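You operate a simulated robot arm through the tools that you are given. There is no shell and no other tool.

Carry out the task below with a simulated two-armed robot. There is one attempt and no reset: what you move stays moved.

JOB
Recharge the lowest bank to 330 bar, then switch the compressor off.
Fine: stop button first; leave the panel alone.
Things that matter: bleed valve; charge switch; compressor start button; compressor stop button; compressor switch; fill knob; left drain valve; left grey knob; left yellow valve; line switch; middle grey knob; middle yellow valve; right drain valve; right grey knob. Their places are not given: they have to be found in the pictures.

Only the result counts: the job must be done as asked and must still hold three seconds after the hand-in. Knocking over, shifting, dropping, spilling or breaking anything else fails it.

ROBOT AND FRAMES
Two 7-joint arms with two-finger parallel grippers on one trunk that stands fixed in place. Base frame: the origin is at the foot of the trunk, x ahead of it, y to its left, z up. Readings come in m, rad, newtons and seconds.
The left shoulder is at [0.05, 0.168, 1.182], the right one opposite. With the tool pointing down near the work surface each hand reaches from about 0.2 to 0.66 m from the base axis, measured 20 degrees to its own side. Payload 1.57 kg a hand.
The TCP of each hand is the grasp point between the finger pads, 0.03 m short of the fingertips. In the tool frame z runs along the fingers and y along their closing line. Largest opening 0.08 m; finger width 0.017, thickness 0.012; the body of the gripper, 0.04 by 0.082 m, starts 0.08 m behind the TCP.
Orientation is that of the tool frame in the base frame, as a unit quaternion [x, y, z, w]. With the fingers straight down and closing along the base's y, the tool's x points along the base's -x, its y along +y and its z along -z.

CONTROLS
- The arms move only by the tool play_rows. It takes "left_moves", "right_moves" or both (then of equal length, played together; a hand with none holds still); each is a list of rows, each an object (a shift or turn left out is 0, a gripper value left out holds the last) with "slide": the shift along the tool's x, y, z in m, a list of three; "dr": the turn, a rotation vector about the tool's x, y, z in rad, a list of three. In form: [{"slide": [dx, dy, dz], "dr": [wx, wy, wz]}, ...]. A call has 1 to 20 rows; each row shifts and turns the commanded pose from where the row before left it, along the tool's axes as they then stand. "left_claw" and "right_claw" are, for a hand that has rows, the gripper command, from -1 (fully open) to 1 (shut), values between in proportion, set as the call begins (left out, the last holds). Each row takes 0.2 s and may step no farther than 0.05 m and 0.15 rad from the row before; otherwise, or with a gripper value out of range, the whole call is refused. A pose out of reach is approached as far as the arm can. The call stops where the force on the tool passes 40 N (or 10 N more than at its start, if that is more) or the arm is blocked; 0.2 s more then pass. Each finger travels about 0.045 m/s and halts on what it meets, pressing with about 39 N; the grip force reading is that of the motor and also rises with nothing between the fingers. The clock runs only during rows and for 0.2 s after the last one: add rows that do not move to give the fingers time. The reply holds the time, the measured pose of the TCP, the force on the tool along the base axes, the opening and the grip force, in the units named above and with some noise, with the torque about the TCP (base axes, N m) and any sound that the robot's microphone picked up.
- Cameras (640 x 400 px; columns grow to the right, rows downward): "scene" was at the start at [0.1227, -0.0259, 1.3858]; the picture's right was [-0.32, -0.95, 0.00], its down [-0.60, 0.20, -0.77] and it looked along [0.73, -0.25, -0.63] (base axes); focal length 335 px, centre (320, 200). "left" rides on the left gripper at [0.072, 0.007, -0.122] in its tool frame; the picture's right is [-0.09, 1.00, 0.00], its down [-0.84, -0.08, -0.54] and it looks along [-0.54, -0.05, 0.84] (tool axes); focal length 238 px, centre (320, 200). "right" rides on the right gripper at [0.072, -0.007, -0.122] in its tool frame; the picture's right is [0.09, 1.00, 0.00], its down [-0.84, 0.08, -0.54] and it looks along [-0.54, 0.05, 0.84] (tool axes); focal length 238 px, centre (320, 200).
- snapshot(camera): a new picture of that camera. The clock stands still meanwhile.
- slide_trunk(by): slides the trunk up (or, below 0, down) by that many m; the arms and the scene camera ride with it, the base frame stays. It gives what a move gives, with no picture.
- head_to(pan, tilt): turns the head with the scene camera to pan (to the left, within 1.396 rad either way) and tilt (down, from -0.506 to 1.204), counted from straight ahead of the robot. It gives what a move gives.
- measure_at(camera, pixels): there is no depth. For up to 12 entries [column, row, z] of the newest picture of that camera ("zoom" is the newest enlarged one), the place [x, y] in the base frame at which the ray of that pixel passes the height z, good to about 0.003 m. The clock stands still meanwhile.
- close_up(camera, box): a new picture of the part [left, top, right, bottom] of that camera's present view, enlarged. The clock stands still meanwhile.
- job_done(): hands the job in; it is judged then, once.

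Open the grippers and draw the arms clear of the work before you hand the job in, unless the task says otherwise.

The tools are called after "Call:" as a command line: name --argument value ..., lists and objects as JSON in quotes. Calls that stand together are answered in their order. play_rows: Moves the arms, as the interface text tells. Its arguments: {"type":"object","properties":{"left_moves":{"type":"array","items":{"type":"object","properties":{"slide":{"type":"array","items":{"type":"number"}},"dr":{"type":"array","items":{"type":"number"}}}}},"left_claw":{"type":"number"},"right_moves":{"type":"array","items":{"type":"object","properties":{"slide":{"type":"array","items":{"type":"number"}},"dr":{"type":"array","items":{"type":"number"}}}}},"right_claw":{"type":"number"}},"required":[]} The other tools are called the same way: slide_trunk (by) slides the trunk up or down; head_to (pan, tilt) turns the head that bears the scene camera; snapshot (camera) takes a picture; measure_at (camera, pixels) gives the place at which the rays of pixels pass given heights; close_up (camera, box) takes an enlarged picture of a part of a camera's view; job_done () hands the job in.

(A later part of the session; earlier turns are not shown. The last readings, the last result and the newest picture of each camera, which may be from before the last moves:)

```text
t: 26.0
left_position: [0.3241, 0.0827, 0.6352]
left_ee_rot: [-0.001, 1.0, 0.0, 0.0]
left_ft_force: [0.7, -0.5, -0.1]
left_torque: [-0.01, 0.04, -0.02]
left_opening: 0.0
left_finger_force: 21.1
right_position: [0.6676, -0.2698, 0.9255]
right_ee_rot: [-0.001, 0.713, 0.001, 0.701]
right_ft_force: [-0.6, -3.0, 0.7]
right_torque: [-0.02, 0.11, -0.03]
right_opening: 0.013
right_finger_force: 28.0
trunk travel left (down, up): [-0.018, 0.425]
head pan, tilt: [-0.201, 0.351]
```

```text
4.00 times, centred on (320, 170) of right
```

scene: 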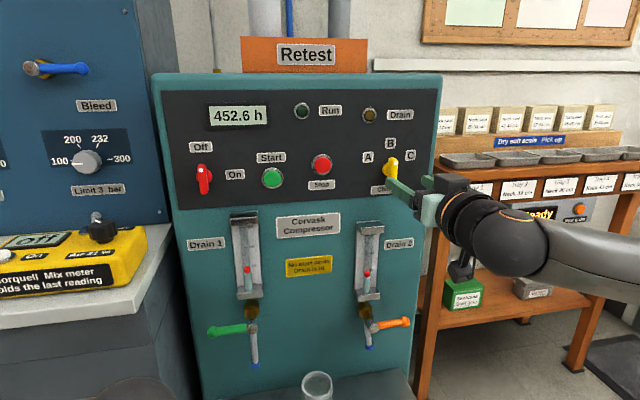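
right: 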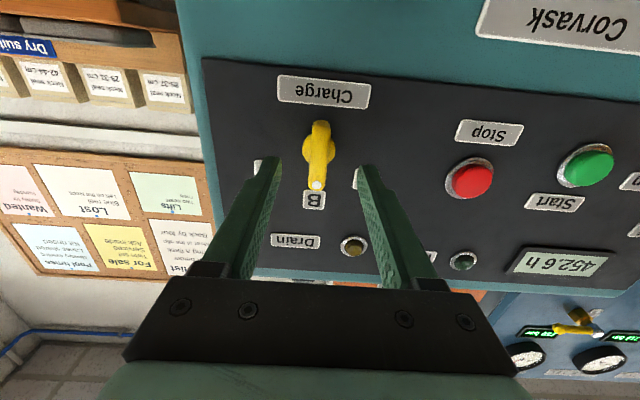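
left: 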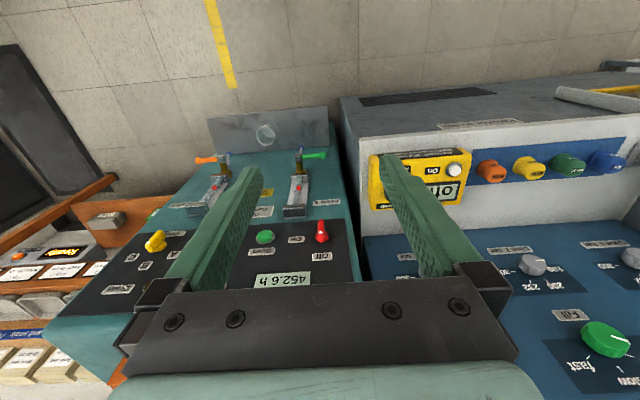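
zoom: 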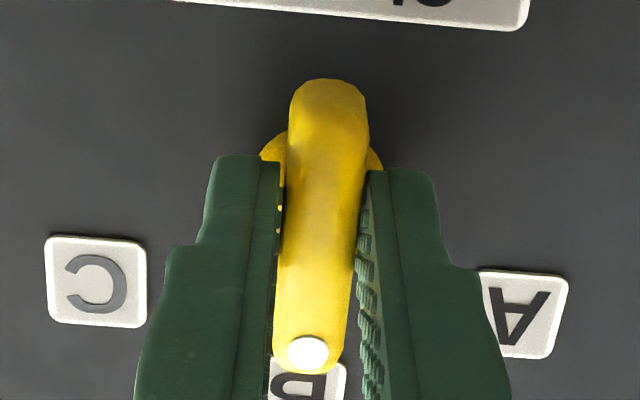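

The bar is gripped (opening 0.013). I rotate about the tool axis clockwise (positive tool z) toward C, first 0.6 rad.

Call:
play_rows --right_moves '[{"dr": [0, 0, 0.12]}, {"dr": [0, 0, 0.12]}, {"dr": [0, 0, 0.12]}, {"dr": [0, 0, 0.12]}, {"dr": [0, 0, 0.12]}]'

Call:
close_up --camera "scene" --box '[340, 90, 460, 190]'

```text
t: 27.2
left_position: [0.3245, 0.0828, 0.6366]
left_ee_rot: [0.0, 1.0, -0.001, 0.001]
left_ft_force: [0.6, 0.0, 0.4]
left_torque: [-0.02, -0.02, -0.01]
left_opening: 0.0001
left_finger_force: 21.1
right_position: [0.6666, -0.2682, 0.926]
right_ee_rot: [0.208, 0.681, 0.209, 0.67]
right_ft_force: [0.6, -0.1, 2.6]
right_torque: [0.02, 0.35, 0.75]
right_opening: 0.0126
right_finger_force: 29.6
trunk travel left (down, up): [-0.018, 0.425]
head pan, tilt: [-0.201, 0.351]
```

```text
4.00 times, centred on (400, 140) of scene
```

zoom: 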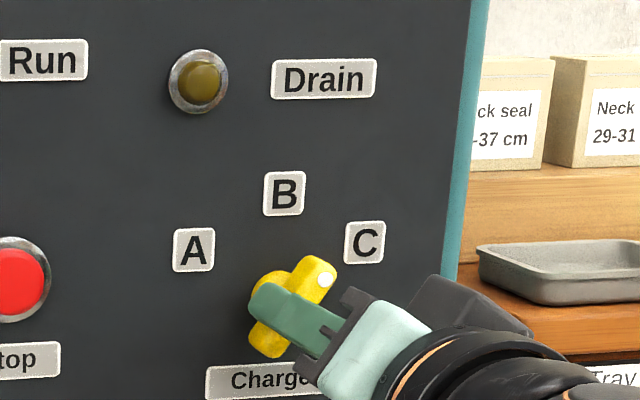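

The bar has turned ~34° with the hand; C lies at about 60°. I continue 0.45 rad more.

Call:
play_rows --right_moves '[{"dr": [0, 0, 0.12]}, {"dr": [0, 0, 0.12]}, {"dr": [0, 0, 0.12]}, {"dr": [0, 0, 0.09]}, {}]'

Call:
close_up --camera "scene" --box '[340, 90, 460, 190]'

Call:
snapshot --camera "right"

```text
t: 28.4
left_position: [0.324, 0.0831, 0.6371]
left_ee_rot: [0.0, 1.0, -0.001, 0.0]
left_ft_force: [0.7, -0.9, -0.3]
left_torque: [-0.01, -0.04, 0.02]
left_opening: 0.0
left_finger_force: 20.7
right_position: [0.667, -0.268, 0.9278]
right_ee_rot: [0.354, 0.618, 0.353, 0.607]
right_ft_force: [3.5, 11.1, 8.0]
right_torque: [-0.13, -0.46, 0.67]
right_opening: 0.0129
right_finger_force: 29.1
trunk travel left (down, up): [-0.018, 0.425]
head pan, tilt: [-0.201, 0.351]
```

```text
4.00 times, centred on (400, 140) of scene
```

zoom: 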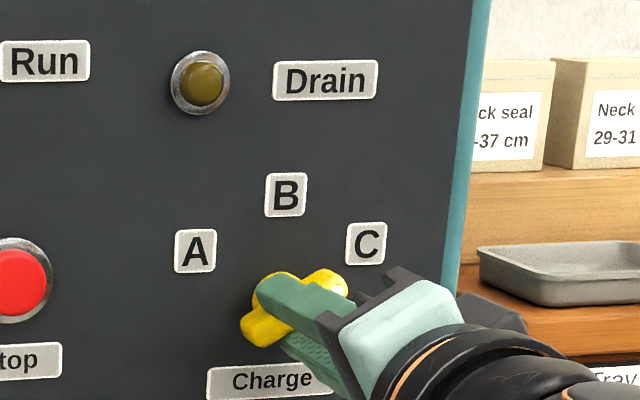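

```text
taken
```

right: 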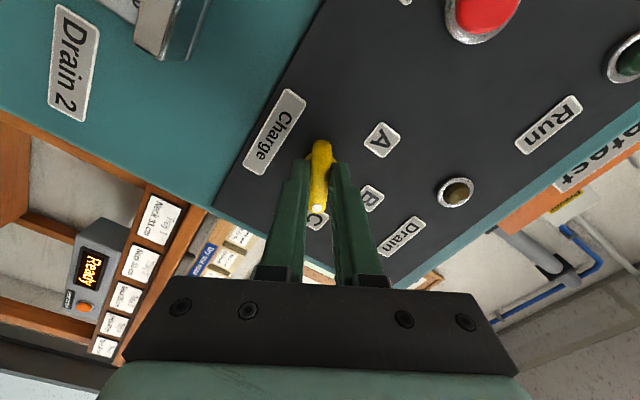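

The bar now points at the C label in the right camera (dot at (317,208) next to C). I release and back off to check where it stays.

Call:
play_rows --right_moves '[{}, {}, {}]' --right_claw -0.3

Call:
play_rows --right_moves '[{"slide": [0, 0, -0.02]}, {"slide": [0, 0, -0.03]}, {"slide": [0, 0, -0.03]}]'

Call:
close_up --camera "right" --box '[220, 80, 460, 230]'

Call:
close_up --camera "scene" --box '[340, 90, 460, 190]'

```text
t: 29.2
left_position: [0.3242, 0.0829, 0.6353]
left_ee_rot: [0.0, 1.0, 0.0, 0.0]
left_ft_force: [-0.5, -0.5, 0.5]
left_torque: [-0.02, 0.0, -0.03]
left_opening: 0.0003
left_finger_force: 21.2
right_position: [0.6681, -0.2698, 0.9253]
right_ee_rot: [0.358, 0.617, 0.351, 0.607]
right_ft_force: [-0.6, -0.1, 0.0]
right_torque: [0.0, 0.0, -0.03]
right_opening: 0.0519
right_finger_force: 0.1
trunk travel left (down, up): [-0.018, 0.425]
head pan, tilt: [-0.201, 0.351]
```

```text
t: 30.0
left_position: [0.3238, 0.0813, 0.6358]
left_ee_rot: [0.0, 1.0, 0.0, 0.0]
left_ft_force: [-0.2, -0.1, -0.5]
left_torque: [0.02, -0.01, -0.01]
left_opening: 0.0
left_finger_force: 21.5
right_position: [0.5899, -0.2694, 0.9257]
right_ee_rot: [0.357, 0.617, 0.351, 0.607]
right_ft_force: [-0.1, -0.7, 0.6]
right_torque: [0.0, -0.07, -0.01]
right_opening: 0.0519
right_finger_force: 0.1
trunk travel left (down, up): [-0.018, 0.425]
head pan, tilt: [-0.201, 0.351]
```

```text
2.67 times, centred on (340, 155) of right
```

zoom: 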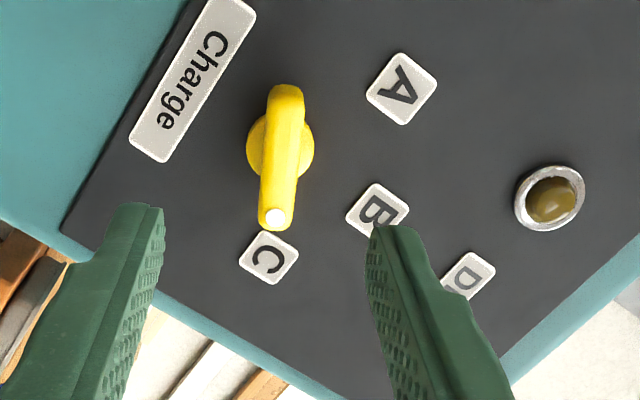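

```text
4.00 times, centred on (400, 140) of scene
```

zoom: 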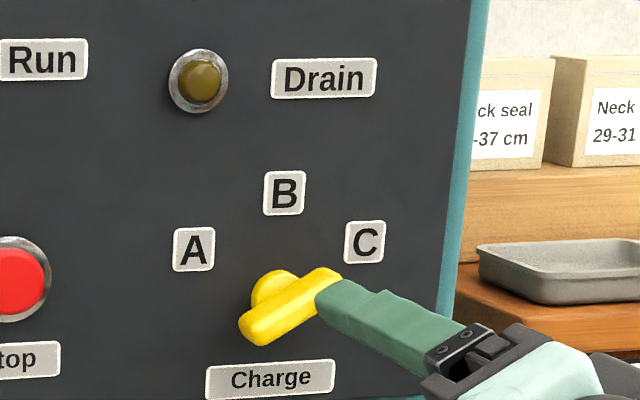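

The selector rests on C. Now I roll the right hand back upright and translate left toward the red compressor switch (y≈0.06).

Call:
play_rows --right_moves '[{"slide": [0, 0, -0.01], "dr": [0, 0, -0.15]}, {"dr": [0, 0, -0.15]}, {"dr": [0, 0, -0.15]}, {"dr": [0, 0, -0.15]}, {"dr": [0, 0, -0.15]}, {"dr": [0, 0, -0.15]}, {"dr": [0, 0, -0.15]}, {"slide": [0, 0.05, 0]}, {"slide": [0, 0.05, 0]}, {"slide": [0, 0.05, 0]}, {"slide": [0, 0.05, 0]}, {"slide": [0, 0.05, 0]}, {"slide": [0, 0.05, 0]}, {"slide": [0, 0.02, 0]}]'

Call:
snapshot --camera "right"

Call:
snapshot --camera "scene"

```text
t: 33.0
left_position: [0.3258, 0.0817, 0.6358]
left_ee_rot: [0.0, 1.0, 0.001, 0.0]
left_ft_force: [0.3, -0.2, 0.1]
left_torque: [-0.03, -0.06, 0.0]
left_opening: 0.0001
left_finger_force: 21.5
right_position: [0.5586, -0.0985, 0.9325]
right_ee_rot: [0.001, 0.712, 0.0, 0.702]
right_ft_force: [0.0, 0.7, -0.2]
right_torque: [-0.01, -0.02, -0.03]
right_opening: 0.0519
right_finger_force: 0.1
right hand out of reach, approached as far as the arm can: row 11, 12, 13, 14
trunk travel left (down, up): [-0.018, 0.425]
head pan, tilt: [-0.201, 0.351]
```

```text
taken
```

right: 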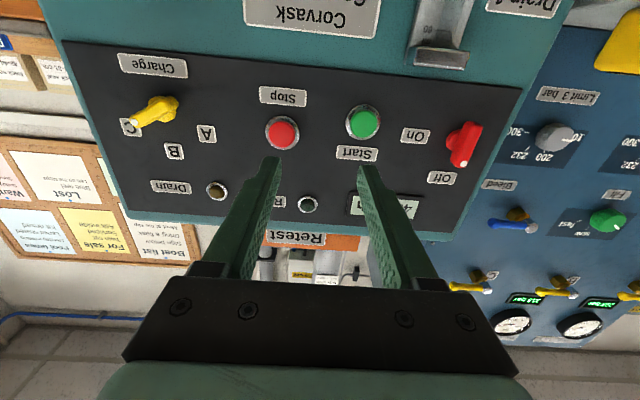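

```text
taken
```

scene: 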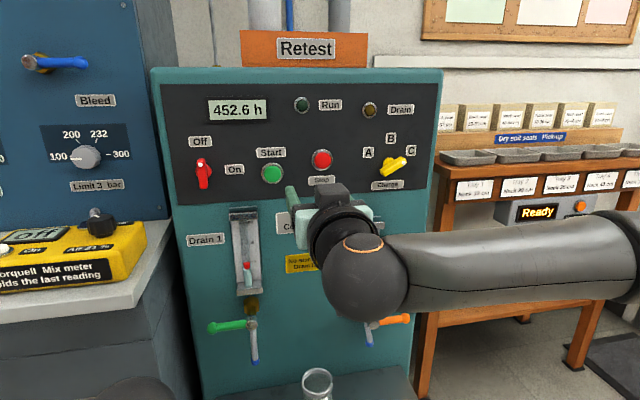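

The right arm reaches its limit at y≈-0.10, so it will handle Stop while the left arm takes the red switch and Start. I move the right hand back to the right and out of the way first.

Call:
play_rows --right_moves '[{"slide": [0, -0.05, 0]}, {"slide": [0, -0.05, 0]}, {"slide": [0, -0.05, 0]}]'

```text
t: 33.8
left_position: [0.3235, 0.0823, 0.6367]
left_ee_rot: [-0.001, 1.0, 0.0, 0.0]
left_ft_force: [0.4, 0.0, -0.8]
left_torque: [-0.01, 0.03, 0.03]
left_opening: 0.0
left_finger_force: 21.7
right_position: [0.5585, -0.2483, 0.9296]
right_ee_rot: [0.001, 0.714, 0.001, 0.701]
right_ft_force: [-0.3, 0.2, 0.5]
right_torque: [-0.04, 0.0, -0.07]
right_opening: 0.052
right_finger_force: 0.0
trunk travel left (down, up): [-0.018, 0.425]
head pan, tilt: [-0.201, 0.351]
```

Right hand is parked at y=-0.248. Now I raise the left hand, bring it forward and pitch it to point at the panel near the red switch.

Call:
play_rows --left_moves '[{"slide": [0, 0, -0.05]}, {"slide": [0, 0, -0.05]}, {"slide": [0, 0, -0.05]}, {"slide": [0, 0, -0.05]}, {"slide": [0, 0, -0.05]}, {"slide": [-0.05, 0, -0.02]}, {"slide": [-0.05, 0, -0.01]}, {"slide": [-0.05, 0, 0]}]' --left_claw -0.3

Call:
snapshot --camera "scene"

```text
refused: row 6 steps farther than a row can; nothing moved
```

```text
taken
```

scene: 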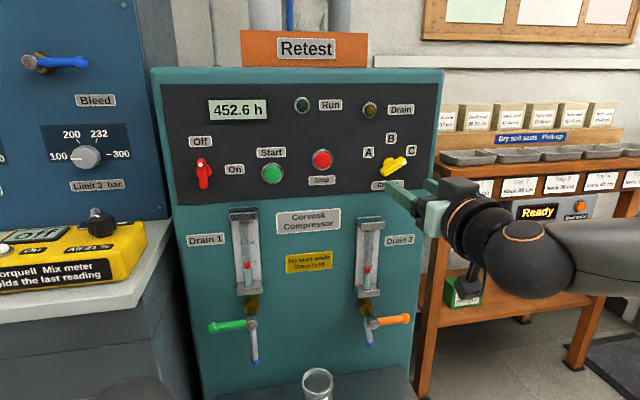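

The call was refused because row 6 combined steps above 0.05 m; nothing moved. I resend with smaller combined steps.

Call:
play_rows --left_moves '[{"slide": [0, 0, -0.05]}, {"slide": [0, 0, -0.05]}, {"slide": [0, 0, -0.05]}, {"slide": [0, 0, -0.05]}, {"slide": [0, 0, -0.05]}, {"slide": [-0.04, 0, -0.02]}, {"slide": [-0.045, 0, -0.01]}, {"slide": [-0.045, 0, 0]}]' --left_claw -0.3

Call:
snapshot --camera "scene"

```text
t: 35.6
left_position: [0.4556, 0.0824, 0.916]
left_ee_rot: [0.0, 1.0, 0.0, 0.0]
left_ft_force: [0.0, 0.5, -0.2]
left_torque: [-0.01, 0.0, 0.02]
left_opening: 0.0521
left_finger_force: 0.0
right_position: [0.5579, -0.2483, 0.9308]
right_ee_rot: [0.001, 0.713, 0.0, 0.701]
right_ft_force: [0.4, 0.4, 1.0]
right_torque: [-0.01, 0.0, 0.0]
right_opening: 0.0522
right_finger_force: 0.1
trunk travel left (down, up): [-0.018, 0.425]
head pan, tilt: [-0.201, 0.351]
```

```text
taken
```

scene: 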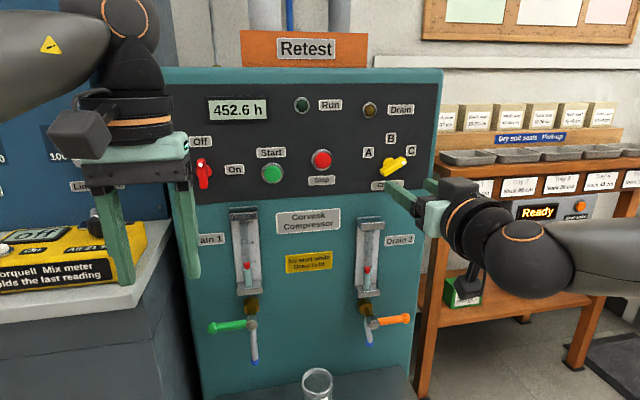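

The left hand is at (0.456,0.082,0.916) pointing down, clear of the meter. I pitch it forward.

Call:
play_rows --left_moves '[{"slide": [-0.03, 0, 0], "dr": [0, -0.15, 0]}, {"slide": [-0.03, 0, 0], "dr": [0, -0.15, 0]}, {"dr": [0, -0.15, 0]}, {"dr": [0, -0.15, 0]}, {"dr": [0, -0.15, 0]}, {"dr": [0, -0.15, 0]}, {"dr": [0, -0.15, 0]}, {"dr": [0, -0.15, 0]}, {"slide": [0, 0, 0.01], "dr": [0, -0.15, 0]}, {"slide": [0, 0, 0.02], "dr": [0, -0.15, 0]}, {"slide": [0, 0, 0.02], "dr": [0, -0.0708, 0]}]'

Call:
snapshot --camera "left"

Call:
snapshot --camera "scene"

```text
t: 38.0
left_position: [0.5623, 0.0813, 0.911]
left_ee_rot: [-0.001, 0.707, 0.0, 0.708]
left_ft_force: [-0.6, -0.5, -0.2]
left_torque: [0.01, -0.01, 0.02]
left_opening: 0.0521
left_finger_force: 0.0
right_position: [0.5589, -0.249, 0.9311]
right_ee_rot: [-0.001, 0.713, 0.002, 0.702]
right_ft_force: [-0.9, 0.3, -0.2]
right_torque: [0.03, 0.01, 0.01]
right_opening: 0.0517
right_finger_force: 0.1
trunk travel left (down, up): [-0.018, 0.425]
head pan, tilt: [-0.201, 0.351]
```

```text
taken
```

left: 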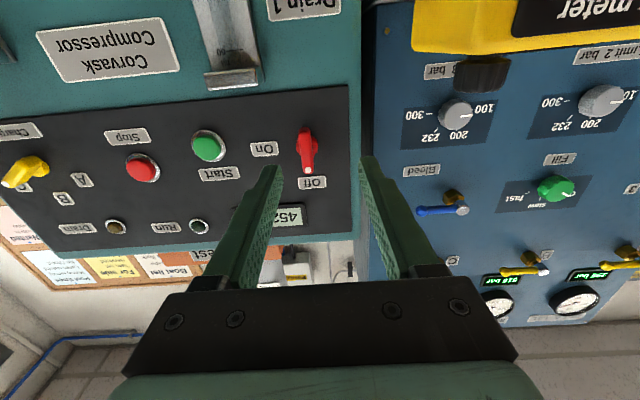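

```text
taken
```

scene: 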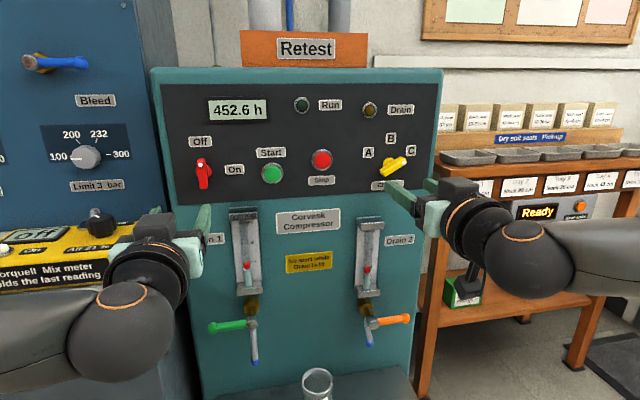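

The left hand points forward at (0.562,0.081,0.911); the red switch appears at (306,150) in the left view. I zoom and measure.

Call:
close_up --camera "left" --box '[180, 100, 340, 200]'

Call:
measure_at --camera "left" --pixels '[[304, 130, 0.88], [304, 130, 0.92], [307, 172, 0.92], [307, 172, 0.96], [208, 146, 0.9], [208, 146, 0.94], [142, 167, 0.9], [142, 167, 0.94]]'

```text
4.00 times, centred on (260, 150) of left
```

zoom: 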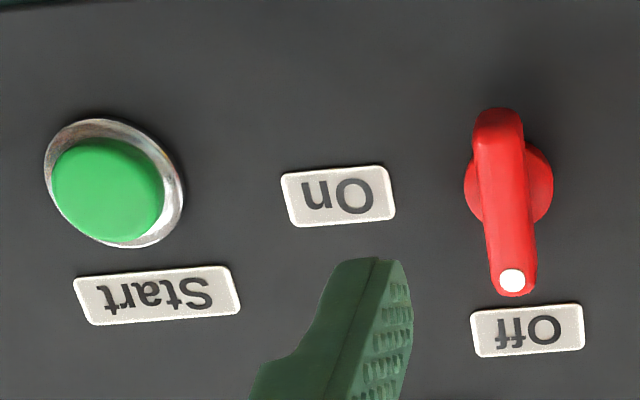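

```text
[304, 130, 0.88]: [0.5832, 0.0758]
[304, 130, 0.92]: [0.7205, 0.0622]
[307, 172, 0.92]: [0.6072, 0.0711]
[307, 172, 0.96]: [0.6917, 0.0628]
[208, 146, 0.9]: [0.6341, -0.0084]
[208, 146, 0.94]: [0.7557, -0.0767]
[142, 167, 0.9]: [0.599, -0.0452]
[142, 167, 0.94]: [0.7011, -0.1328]
```

Red switch axis is about y≈0.065, z≈0.931. I shift the left hand 16 mm right, 20 mm up and advance to x≈0.63.

Call:
play_rows --left_moves '[{"slide": [-0.02, -0.016, 0.02]}, {"slide": [0, 0, 0.025]}, {"slide": [0, 0, 0.025]}]'

Call:
close_up --camera "left" --box '[240, 80, 400, 180]'

Call:
snapshot --camera "left"

Call:
snapshot --camera "scene"

```text
t: 38.8
left_position: [0.6332, 0.0654, 0.9312]
left_ee_rot: [0.0, 0.707, 0.0, 0.707]
left_ft_force: [0.8, -0.3, -0.5]
left_torque: [-0.01, 0.03, 0.01]
left_opening: 0.0523
left_finger_force: 0.0
right_position: [0.5586, -0.2493, 0.9299]
right_ee_rot: [0.0, 0.713, 0.001, 0.701]
right_ft_force: [-0.7, -0.3, -0.2]
right_torque: [0.02, 0.01, 0.0]
right_opening: 0.0519
right_finger_force: 0.1
trunk travel left (down, up): [-0.018, 0.425]
head pan, tilt: [-0.201, 0.351]
```

```text
4.00 times, centred on (320, 130) of left
```

zoom: 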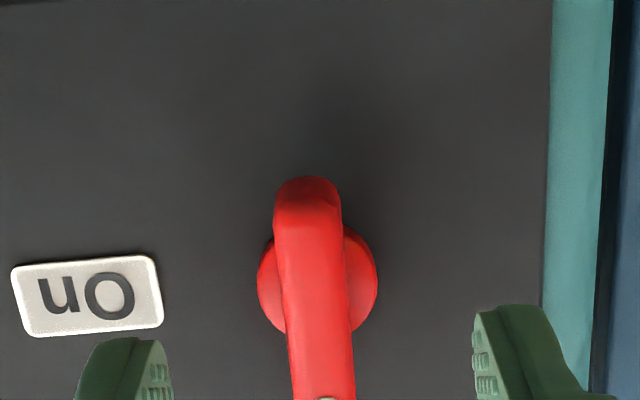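

```text
taken
```

left: 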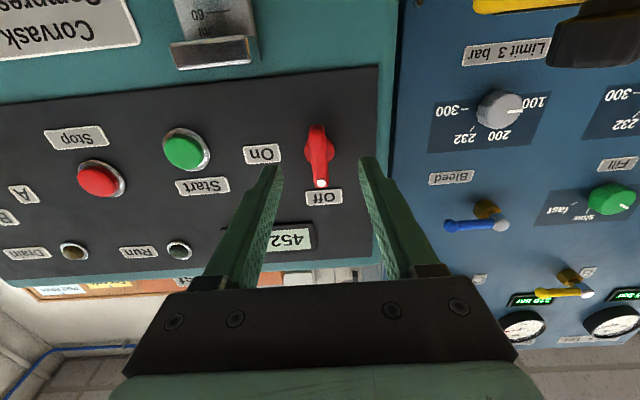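

```text
taken
```

scene: 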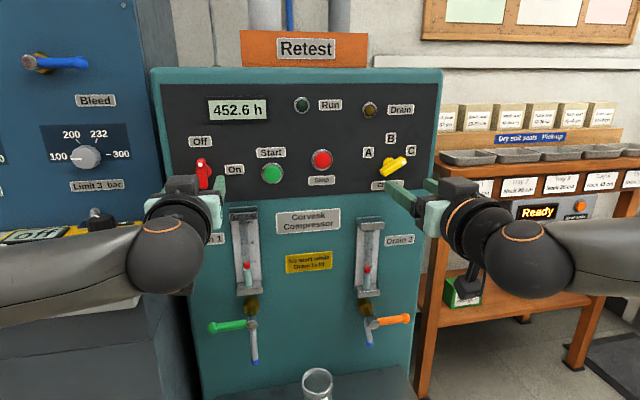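

The left hand is well aligned on the red bar (centre ≈z 0.930). I check the rest of the space is clear and advance 34 mm slowly, then close on the bar.

Call:
play_rows --left_moves '[{"slide": [0.001, 0, 0.01]}, {"slide": [0, 0, 0.01]}, {"slide": [0, 0, 0.008]}, {"slide": [0, 0, 0.006]}]'

Call:
play_rows --left_moves '[{}, {}, {}, {}]' --left_claw 1

Call:
snapshot --camera "left"

```text
t: 39.8
left_position: [0.6677, 0.0664, 0.9282]
left_ee_rot: [0.0, 0.708, 0.0, 0.707]
left_ft_force: [-0.4, 1.0, -1.4]
left_torque: [-0.02, 0.0, 0.05]
left_opening: 0.0521
left_finger_force: 0.0
right_position: [0.5596, -0.2492, 0.9309]
right_ee_rot: [0.0, 0.712, 0.001, 0.702]
right_ft_force: [0.1, -0.4, -0.5]
right_torque: [0.0, 0.0, -0.03]
right_opening: 0.0522
right_finger_force: 0.0
trunk travel left (down, up): [-0.018, 0.425]
head pan, tilt: [-0.201, 0.351]
```

```text
t: 40.8
left_position: [0.6684, 0.0652, 0.928]
left_ee_rot: [0.0, 0.707, 0.0, 0.707]
left_ft_force: [2.8, -3.3, -0.5]
left_torque: [0.07, -0.19, -0.05]
left_opening: 0.0127
left_finger_force: 28.7
right_position: [0.5595, -0.2477, 0.9295]
right_ee_rot: [-0.001, 0.713, 0.002, 0.701]
right_ft_force: [0.2, 0.0, 0.6]
right_torque: [0.01, -0.01, -0.01]
right_opening: 0.0521
right_finger_force: 0.0
trunk travel left (down, up): [-0.018, 0.425]
head pan, tilt: [-0.201, 0.351]
```

```text
taken
```

left: 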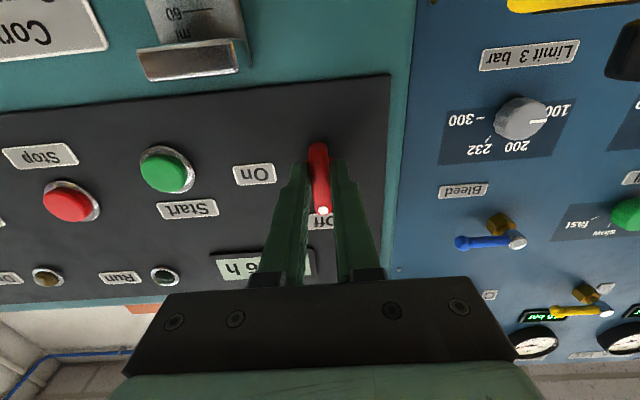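

The red bar is gripped. I rotate clockwise (positive tool z), 0.6 rad first.

Call:
play_rows --left_moves '[{"dr": [0, 0, 0.12]}, {"dr": [0, 0, 0.12]}, {"dr": [0, 0, 0.12]}, {"dr": [0, 0, 0.12]}, {"dr": [0, 0, 0.12]}]'

Call:
snapshot --camera "scene"

```text
t: 42.0
left_position: [0.6675, 0.0675, 0.9306]
left_ee_rot: [0.207, 0.676, 0.211, 0.675]
left_ft_force: [-2.5, 6.0, -2.0]
left_torque: [-0.02, -0.2, -0.23]
left_opening: 0.0128
left_finger_force: 29.9
right_position: [0.559, -0.2481, 0.931]
right_ee_rot: [0.0, 0.713, 0.0, 0.702]
right_ft_force: [-0.3, -0.4, 0.2]
right_torque: [0.03, 0.01, 0.01]
right_opening: 0.052
right_finger_force: 0.2
trunk travel left (down, up): [-0.018, 0.425]
head pan, tilt: [-0.201, 0.351]
```

```text
taken
```

scene: 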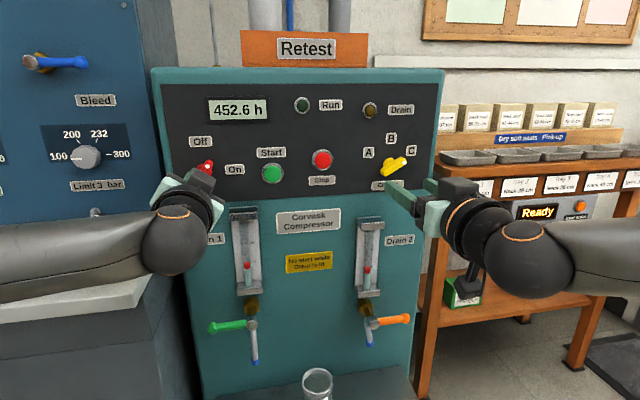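

The switch turns with the hand (roll ~0.6 rad). I continue in two more steps toward On at 90°.

Call:
play_rows --left_moves '[{"dr": [0, 0, 0.12]}, {"dr": [0, 0, 0.12]}, {"dr": [0, 0, 0.12]}, {"dr": [0, 0, 0.12]}]'

Call:
snapshot --camera "left"

```text
t: 43.0
left_position: [0.6683, 0.0688, 0.9322]
left_ee_rot: [0.36, 0.607, 0.367, 0.606]
left_ft_force: [-6.8, 18.9, 5.2]
left_torque: [-0.05, -0.03, -0.27]
left_opening: 0.0125
left_finger_force: 29.9
right_position: [0.5578, -0.2483, 0.931]
right_ee_rot: [-0.001, 0.713, 0.0, 0.701]
right_ft_force: [-0.8, -0.1, 0.4]
right_torque: [-0.03, 0.0, -0.03]
right_opening: 0.0522
right_finger_force: 0.1
trunk travel left (down, up): [-0.018, 0.425]
head pan, tilt: [-0.201, 0.351]
```

```text
taken
```

left: 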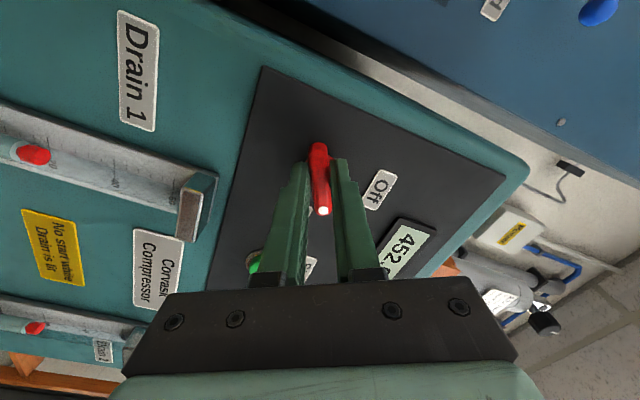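

A side force of ~19 N in y built up because the true axis is ~3 mm off, so I shift the hand slightly along tool x/y while finishing the turn to ~1.57 rad.

Call:
play_rows --left_moves '[{"slide": [0.0015, 0.004, 0], "dr": [0, 0, 0.1]}, {"dr": [0, 0, 0.1]}, {"dr": [0, 0, 0.1]}]'

Call:
snapshot --camera "scene"

```text
t: 43.8
left_position: [0.6682, 0.0709, 0.933]
left_ee_rot: [0.449, 0.545, 0.452, 0.545]
left_ft_force: [4.5, 11.9, 6.5]
left_torque: [-0.01, -0.08, 0.0]
left_opening: 0.0129
left_finger_force: 29.4
right_position: [0.559, -0.2477, 0.9308]
right_ee_rot: [0.0, 0.713, 0.0, 0.701]
right_ft_force: [0.3, -1.0, 0.8]
right_torque: [0.02, -0.01, 0.02]
right_opening: 0.0521
right_finger_force: 0.1
trunk travel left (down, up): [-0.018, 0.425]
head pan, tilt: [-0.201, 0.351]
```

```text
taken
```

scene: 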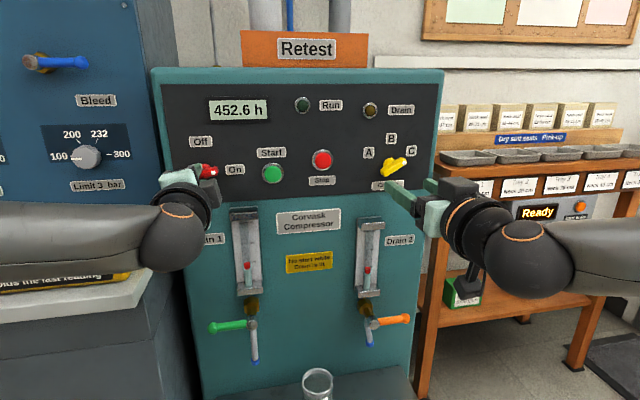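

Roll is ~1.38 rad; I finish the remaining 0.19 rad.

Call:
play_rows --left_moves '[{"slide": [0.002, 0.001, 0], "dr": [0, 0, 0.1]}, {"dr": [0, 0, 0.09]}, {}]'

Call:
snapshot --camera "scene"

Call:
snapshot --camera "left"

```text
t: 44.6
left_position: [0.6664, 0.07, 0.9349]
left_ee_rot: [0.5, 0.499, 0.5, 0.501]
left_ft_force: [15.0, 1.2, 11.5]
left_torque: [-0.13, -0.11, 0.03]
left_opening: 0.0129
left_finger_force: 29.6
right_position: [0.5605, -0.2486, 0.9311]
right_ee_rot: [0.0, 0.712, 0.001, 0.702]
right_ft_force: [0.5, 0.8, -0.5]
right_torque: [-0.02, 0.01, -0.03]
right_opening: 0.052
right_finger_force: 0.0
trunk travel left (down, up): [-0.018, 0.425]
head pan, tilt: [-0.201, 0.351]
```

```text
taken
```

scene: 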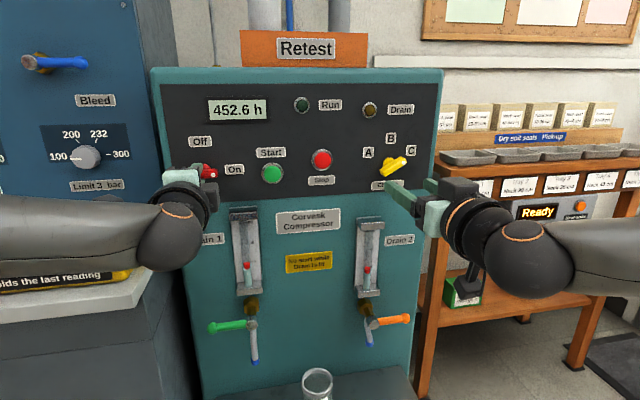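

```text
taken
```

left: 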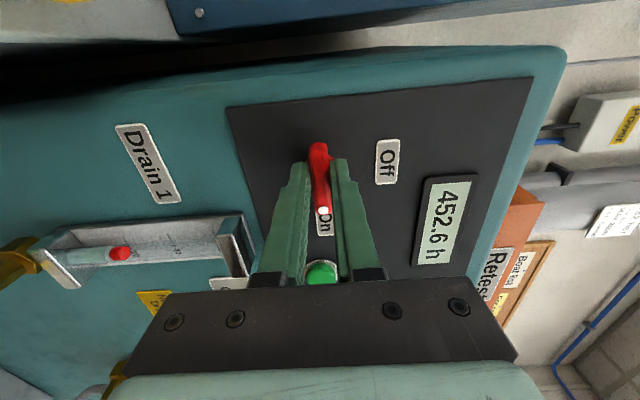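

The switch dot now sits at the On label. I open the fingers and back off to check the switch and the lamps.

Call:
play_rows --left_moves '[{}, {}, {}]' --left_claw -0.3

Call:
play_rows --left_moves '[{"slide": [0, 0, -0.02]}, {"slide": [0, 0, -0.03]}, {"slide": [0, 0, -0.04]}]'

Call:
snapshot --camera "left"

Call:
close_up --camera "scene" --box '[160, 80, 440, 220]'

```text
t: 45.4
left_position: [0.6678, 0.0717, 0.9324]
left_ee_rot: [0.5, 0.501, 0.499, 0.5]
left_ft_force: [-0.8, -0.2, 0.3]
left_torque: [0.01, 0.04, 0.0]
left_opening: 0.0521
left_finger_force: 0.2
right_position: [0.5589, -0.2483, 0.9304]
right_ee_rot: [0.0, 0.713, 0.001, 0.701]
right_ft_force: [0.4, -0.6, 0.5]
right_torque: [-0.03, 0.02, 0.01]
right_opening: 0.0521
right_finger_force: 0.1
trunk travel left (down, up): [-0.018, 0.425]
head pan, tilt: [-0.201, 0.351]
```

```text
t: 46.2
left_position: [0.5768, 0.0729, 0.9317]
left_ee_rot: [0.5, 0.501, 0.5, 0.499]
left_ft_force: [0.0, 0.0, -0.3]
left_torque: [0.0, -0.03, 0.01]
left_opening: 0.0519
left_finger_force: 0.0
right_position: [0.5596, -0.2489, 0.9312]
right_ee_rot: [0.0, 0.713, 0.001, 0.701]
right_ft_force: [0.2, 1.2, -0.9]
right_torque: [-0.01, -0.02, 0.03]
right_opening: 0.052
right_finger_force: 0.2
trunk travel left (down, up): [-0.018, 0.425]
head pan, tilt: [-0.201, 0.351]
```

```text
taken
```

left: 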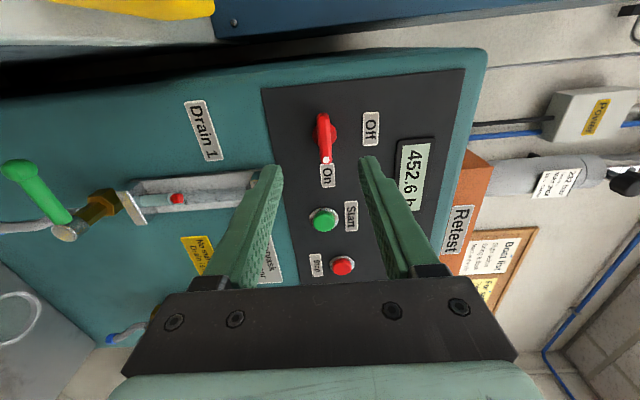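

```text
2.29 times, centred on (300, 150) of scene
```

zoom: 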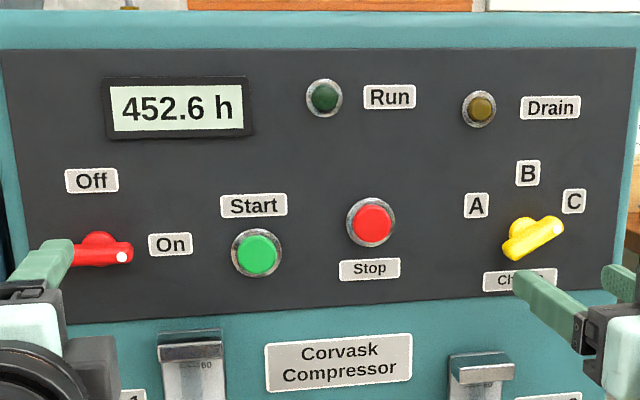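

The switch is On, selector on C, and the Drain lamp is dark, so starting is allowed. I close the left fingers and move toward Start (y≈-0.048, z≈0.923), staying back from the panel.

Call:
play_rows --left_moves '[{"slide": [-0.03, 0, 0]}, {"slide": [-0.03, 0, 0]}, {"slide": [-0.03, -0.005, 0]}, {"slide": [-0.03, -0.005, 0]}]' --left_claw 1

Call:
snapshot --camera "left"

Call:
snapshot --camera "scene"

```text
t: 47.2
left_position: [0.5778, -0.0468, 0.9201]
left_ee_rot: [0.5, 0.501, 0.499, 0.5]
left_ft_force: [0.1, 1.0, -0.9]
left_torque: [-0.02, -0.03, 0.03]
left_opening: 0.0
left_finger_force: 20.1
right_position: [0.5584, -0.248, 0.9293]
right_ee_rot: [0.0, 0.713, 0.001, 0.701]
right_ft_force: [0.7, -0.3, -0.1]
right_torque: [-0.01, 0.01, -0.02]
right_opening: 0.0522
right_finger_force: 0.0
trunk travel left (down, up): [-0.018, 0.425]
head pan, tilt: [-0.201, 0.351]
```

```text
taken
```

left: 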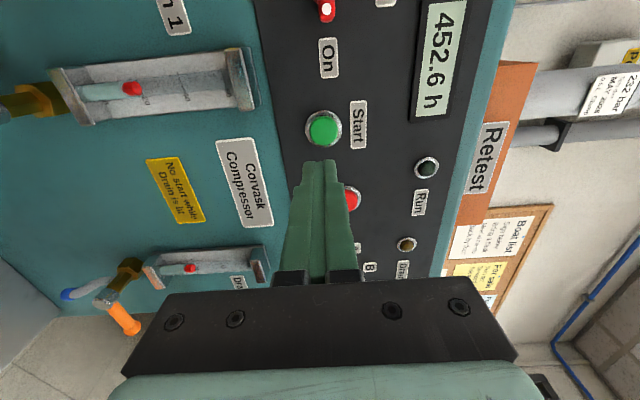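

```text
taken
```

scene: 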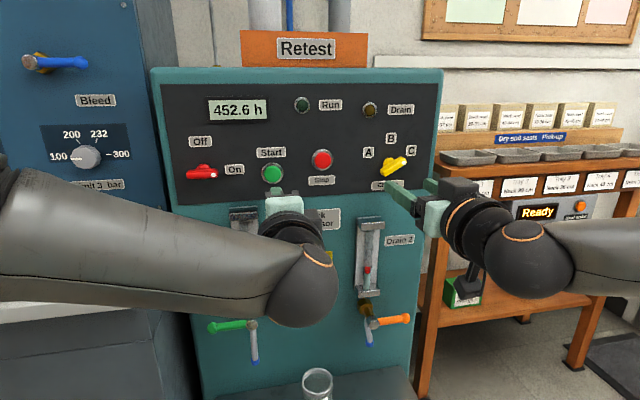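

The left hand reaches Start fine; the button cap is at (323,128) in the left view. I measure it and Stop (351,198) relative to the hand.

Call:
close_up --camera "left" --box '[260, 80, 420, 180]'

Call:
measure_at --camera "left" --pixels '[[323, 129, 0.921], [323, 129, 0.925], [323, 129, 0.93], [427, 168, 1.02], [427, 168, 1.03], [427, 168, 1.04]]'

```text
4.00 times, centred on (340, 130) of left
```

zoom: 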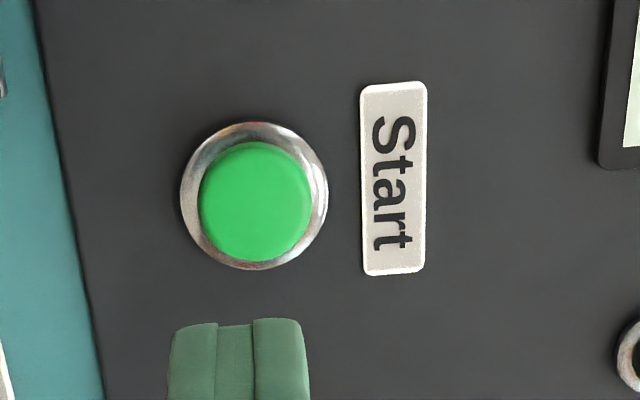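

```text
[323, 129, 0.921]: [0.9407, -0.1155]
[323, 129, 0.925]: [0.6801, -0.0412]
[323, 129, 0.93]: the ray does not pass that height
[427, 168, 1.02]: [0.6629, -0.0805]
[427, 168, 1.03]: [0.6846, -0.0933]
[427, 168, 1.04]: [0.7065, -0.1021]
```

Start is at y≈-0.042, z≈0.925 in the left-hand frame. As a rehearsal I move the right hand 5 cm aside and check that the left hand can also hover at Stop.

Call:
play_rows --right_moves '[{"slide": [0, -0.03, 0]}, {"slide": [0, -0.03, 0]}]'

Call:
play_rows --left_moves '[{"slide": [-0.03, 0.005, 0]}, {"slide": [-0.03, 0.01, 0]}, {"slide": [-0.026, 0.008, 0]}]'

Call:
snapshot --camera "left"

Call:
snapshot --camera "scene"

```text
t: 47.8
left_position: [0.5771, -0.0492, 0.9223]
left_ee_rot: [0.501, 0.501, 0.499, 0.5]
left_ft_force: [-0.3, 0.3, -0.3]
left_torque: [0.0, -0.02, -0.02]
left_opening: 0.0
left_finger_force: 21.5
right_position: [0.559, -0.3077, 0.9307]
right_ee_rot: [0.0, 0.712, 0.0, 0.702]
right_ft_force: [0.7, -0.1, -0.5]
right_torque: [0.0, 0.01, 0.02]
right_opening: 0.0519
right_finger_force: 0.0
trunk travel left (down, up): [-0.018, 0.425]
head pan, tilt: [-0.201, 0.351]
```

```text
t: 48.6
left_position: [0.5781, -0.1345, 0.9459]
left_ee_rot: [0.499, 0.501, 0.5, 0.499]
left_ft_force: [-0.3, 0.3, -0.4]
left_torque: [0.0, 0.0, 0.0]
left_opening: 0.0
left_finger_force: 20.9
right_position: [0.5594, -0.3086, 0.9316]
right_ee_rot: [0.0, 0.712, 0.001, 0.702]
right_ft_force: [0.6, -0.2, 0.6]
right_torque: [-0.02, 0.02, -0.04]
right_opening: 0.052
right_finger_force: 0.0
trunk travel left (down, up): [-0.018, 0.425]
head pan, tilt: [-0.201, 0.351]
```

```text
taken
```

left: 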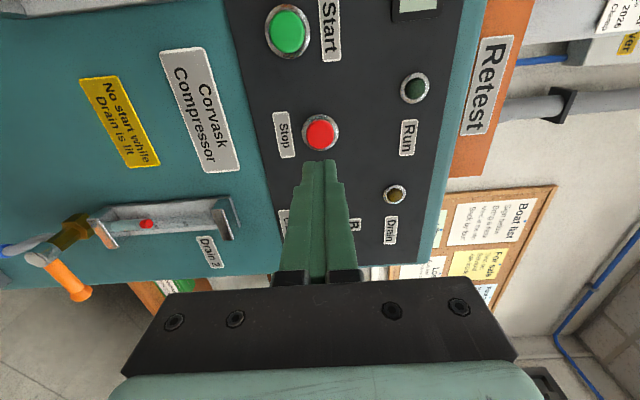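

```text
taken
```

scene: 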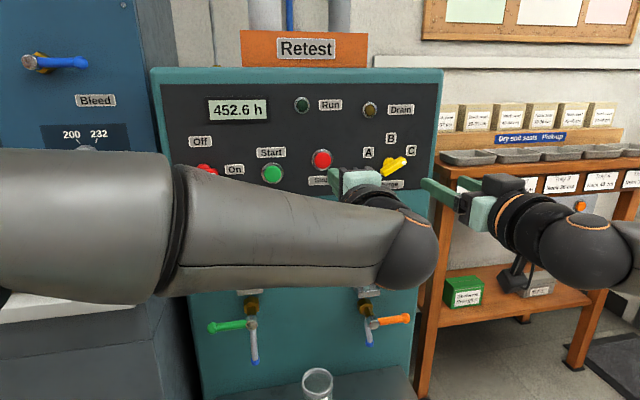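

The left hand reaches Stop too, with the cap aligned at (320,133). Next I set the head so Bank C's display and the compressor lamps are both in view before starting.

Call:
head_to --pan 0.15 --tilt 0.0

Call:
snapshot --camera "scene"

```text
t: 49.4
left_position: [0.5777, -0.134, 0.9456]
left_ee_rot: [0.501, 0.5, 0.5, 0.499]
left_ft_force: [1.2, -0.2, 0.1]
left_torque: [0.01, -0.02, 0.0]
left_opening: 0.0001
left_finger_force: 21.9
right_position: [0.5588, -0.3085, 0.9309]
right_ee_rot: [0.0, 0.712, 0.001, 0.702]
right_ft_force: [0.9, 1.2, -0.1]
right_torque: [-0.02, -0.02, -0.05]
right_opening: 0.0519
right_finger_force: 0.0
trunk travel left (down, up): [-0.018, 0.425]
head pan, tilt: [0.15, 0.0]
```

```text
taken
```

scene: 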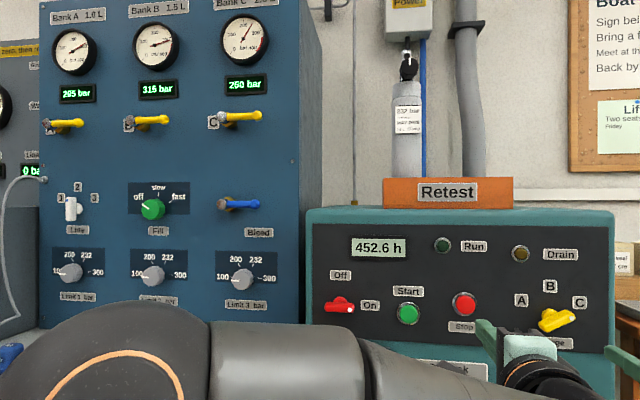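

All bank displays and the compressor lamps are in one view now (C: 250 bar at (246,84)). I move the left hand back to Start and advance close to the cap.

Call:
play_rows --left_moves '[{"slide": [0.031, -0.007, 0]}, {"slide": [0.031, -0.007, 0]}, {"slide": [0.031, -0.007, 0]}, {"slide": [0, 0, 0.03]}, {"slide": [0, 0, 0.025]}]'

Call:
snapshot --camera "left"

Call:
snapshot --camera "scene"

```text
t: 50.6
left_position: [0.6327, -0.0419, 0.9261]
left_ee_rot: [0.5, 0.5, 0.5, 0.5]
left_ft_force: [-0.1, -0.9, -0.4]
left_torque: [0.01, 0.02, 0.02]
left_opening: 0.0
left_finger_force: 21.5
right_position: [0.5586, -0.3082, 0.9318]
right_ee_rot: [0.001, 0.713, 0.0, 0.701]
right_ft_force: [-0.2, -0.2, 0.2]
right_torque: [-0.02, 0.0, 0.01]
right_opening: 0.0521
right_finger_force: 0.0
trunk travel left (down, up): [-0.018, 0.425]
head pan, tilt: [0.15, 0.0]
```

```text
taken
```

left: 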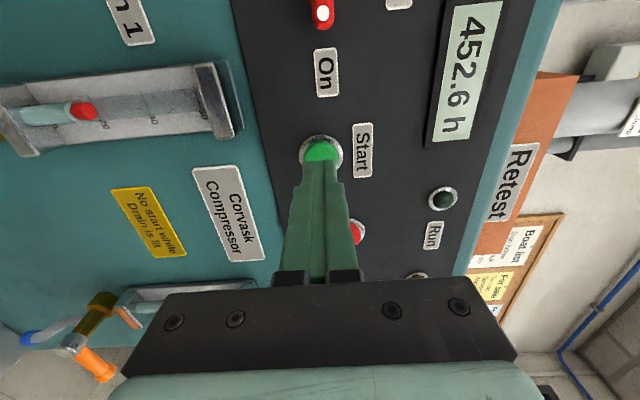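

```text
taken
```

scene: 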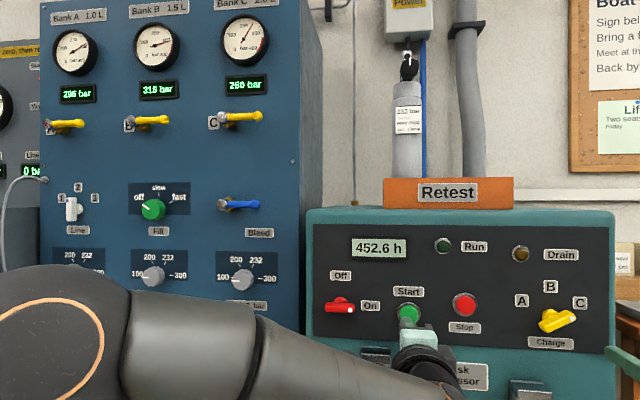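

Fingertips are aligned with the Start cap. I advance in small steps toward contact.

Call:
play_rows --left_moves '[{"slide": [0, 0, 0.008]}, {"slide": [0, 0, 0.006]}, {"slide": [0, 0, 0.005]}]'

Call:
close_up --camera "left" --box '[260, 100, 420, 200]'

```text
t: 51.4
left_position: [0.6526, -0.0424, 0.9255]
left_ee_rot: [0.501, 0.501, 0.499, 0.499]
left_ft_force: [-0.4, -0.8, -0.3]
left_torque: [-0.01, -0.02, -0.01]
left_opening: 0.0001
left_finger_force: 21.2
right_position: [0.5585, -0.3083, 0.9306]
right_ee_rot: [-0.001, 0.712, 0.001, 0.702]
right_ft_force: [-0.5, 0.0, -0.5]
right_torque: [0.03, 0.0, 0.02]
right_opening: 0.0521
right_finger_force: 0.2
trunk travel left (down, up): [-0.018, 0.425]
head pan, tilt: [0.15, 0.0]
```

```text
4.00 times, centred on (340, 150) of left
```

zoom: 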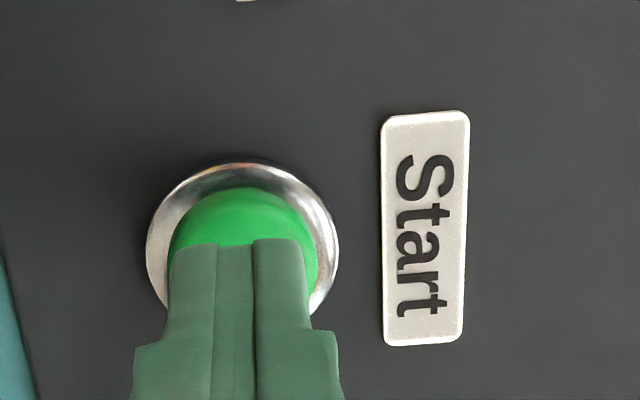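

Nearly touching the cap; I continue in 4 mm steps.

Call:
play_rows --left_moves '[{"slide": [0, 0, 0.004]}, {"slide": [0, 0, 0.004]}, {"slide": [0, 0, 0.004]}]'

Call:
snapshot --camera "scene"

```text
t: 52.2
left_position: [0.6639, -0.0413, 0.9249]
left_ee_rot: [0.501, 0.499, 0.499, 0.5]
left_ft_force: [0.4, -0.1, 0.4]
left_torque: [-0.02, 0.02, 0.02]
left_opening: 0.0002
left_finger_force: 21.2
right_position: [0.5588, -0.3091, 0.9318]
right_ee_rot: [0.0, 0.712, 0.001, 0.702]
right_ft_force: [-0.1, -0.8, 0.0]
right_torque: [-0.03, -0.01, -0.02]
right_opening: 0.0519
right_finger_force: 0.1
trunk travel left (down, up): [-0.018, 0.425]
head pan, tilt: [0.15, 0.0]
```

```text
taken
```

scene: 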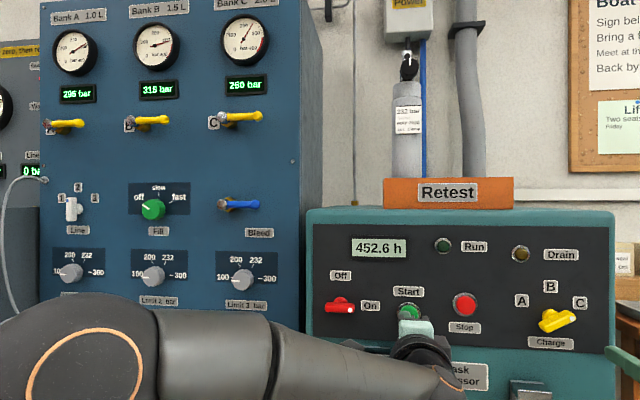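

No contact yet at x=0.664. I advance in 3 mm steps, watching for force and the Run lamp.

Call:
play_rows --left_moves '[{"slide": [0, 0, 0.003]}, {"slide": [0, 0, 0.003]}]'

Call:
snapshot --camera "scene"

```text
t: 52.8
left_position: [0.6697, -0.0401, 0.9244]
left_ee_rot: [0.499, 0.501, 0.5, 0.5]
left_ft_force: [0.2, 0.3, -0.7]
left_torque: [0.0, 0.01, 0.01]
left_opening: 0.0
left_finger_force: 21.0
right_position: [0.5586, -0.3083, 0.9312]
right_ee_rot: [0.0, 0.713, 0.001, 0.702]
right_ft_force: [-0.4, 0.2, -0.3]
right_torque: [0.03, -0.01, 0.02]
right_opening: 0.0519
right_finger_force: 0.1
trunk travel left (down, up): [-0.018, 0.425]
head pan, tilt: [0.15, 0.0]
```

```text
taken
```

scene: 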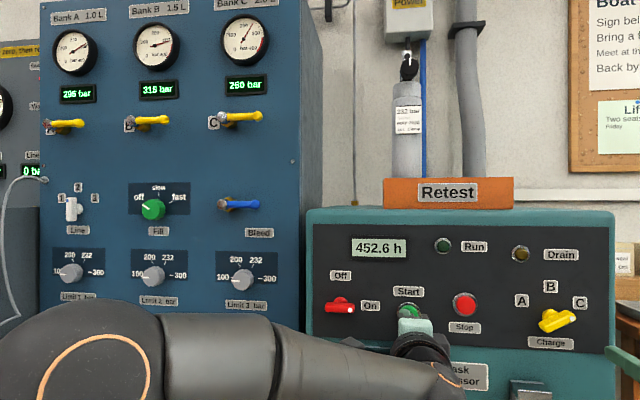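

Still no force at x=0.670 (tip ~0.700). I keep advancing 2–3 mm at a time.

Call:
play_rows --left_moves '[{"slide": [0, 0, 0.003]}, {"slide": [0, 0, 0.003]}]'

Call:
snapshot --camera "scene"

Call:
close_up --camera "left" --box '[260, 100, 420, 200]'

```text
t: 53.4
left_position: [0.6755, -0.0425, 0.925]
left_ee_rot: [0.5, 0.499, 0.5, 0.5]
left_ft_force: [-3.5, 0.3, 2.0]
left_torque: [-0.05, -0.08, 0.01]
left_opening: 0.0
left_finger_force: 20.8
right_position: [0.5591, -0.3088, 0.9313]
right_ee_rot: [0.0, 0.713, 0.001, 0.701]
right_ft_force: [0.3, -0.2, 0.2]
right_torque: [0.0, -0.02, -0.01]
right_opening: 0.052
right_finger_force: 0.1
trunk travel left (down, up): [-0.018, 0.425]
head pan, tilt: [0.15, 0.0]
heard: click
```

```text
taken
```

scene: 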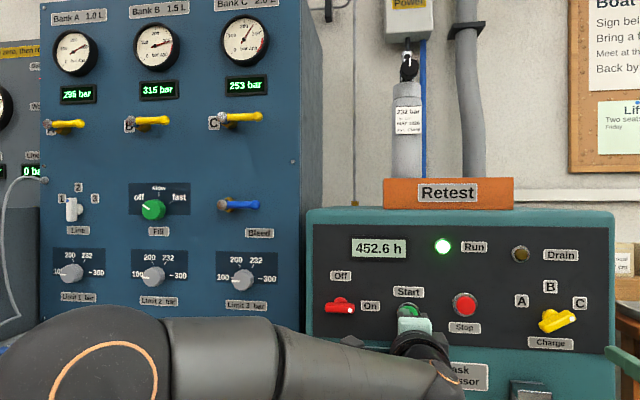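

```text
4.00 times, centred on (340, 150) of left
```

zoom: 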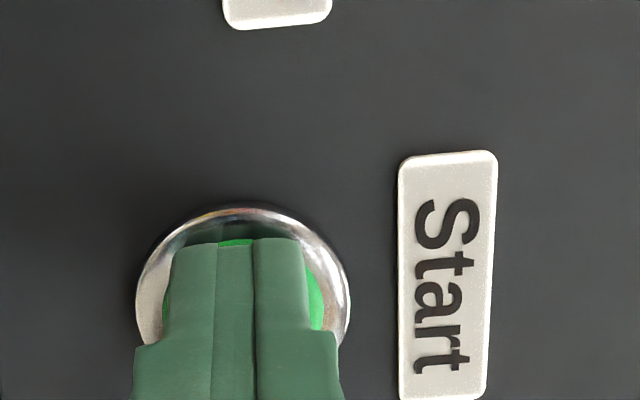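

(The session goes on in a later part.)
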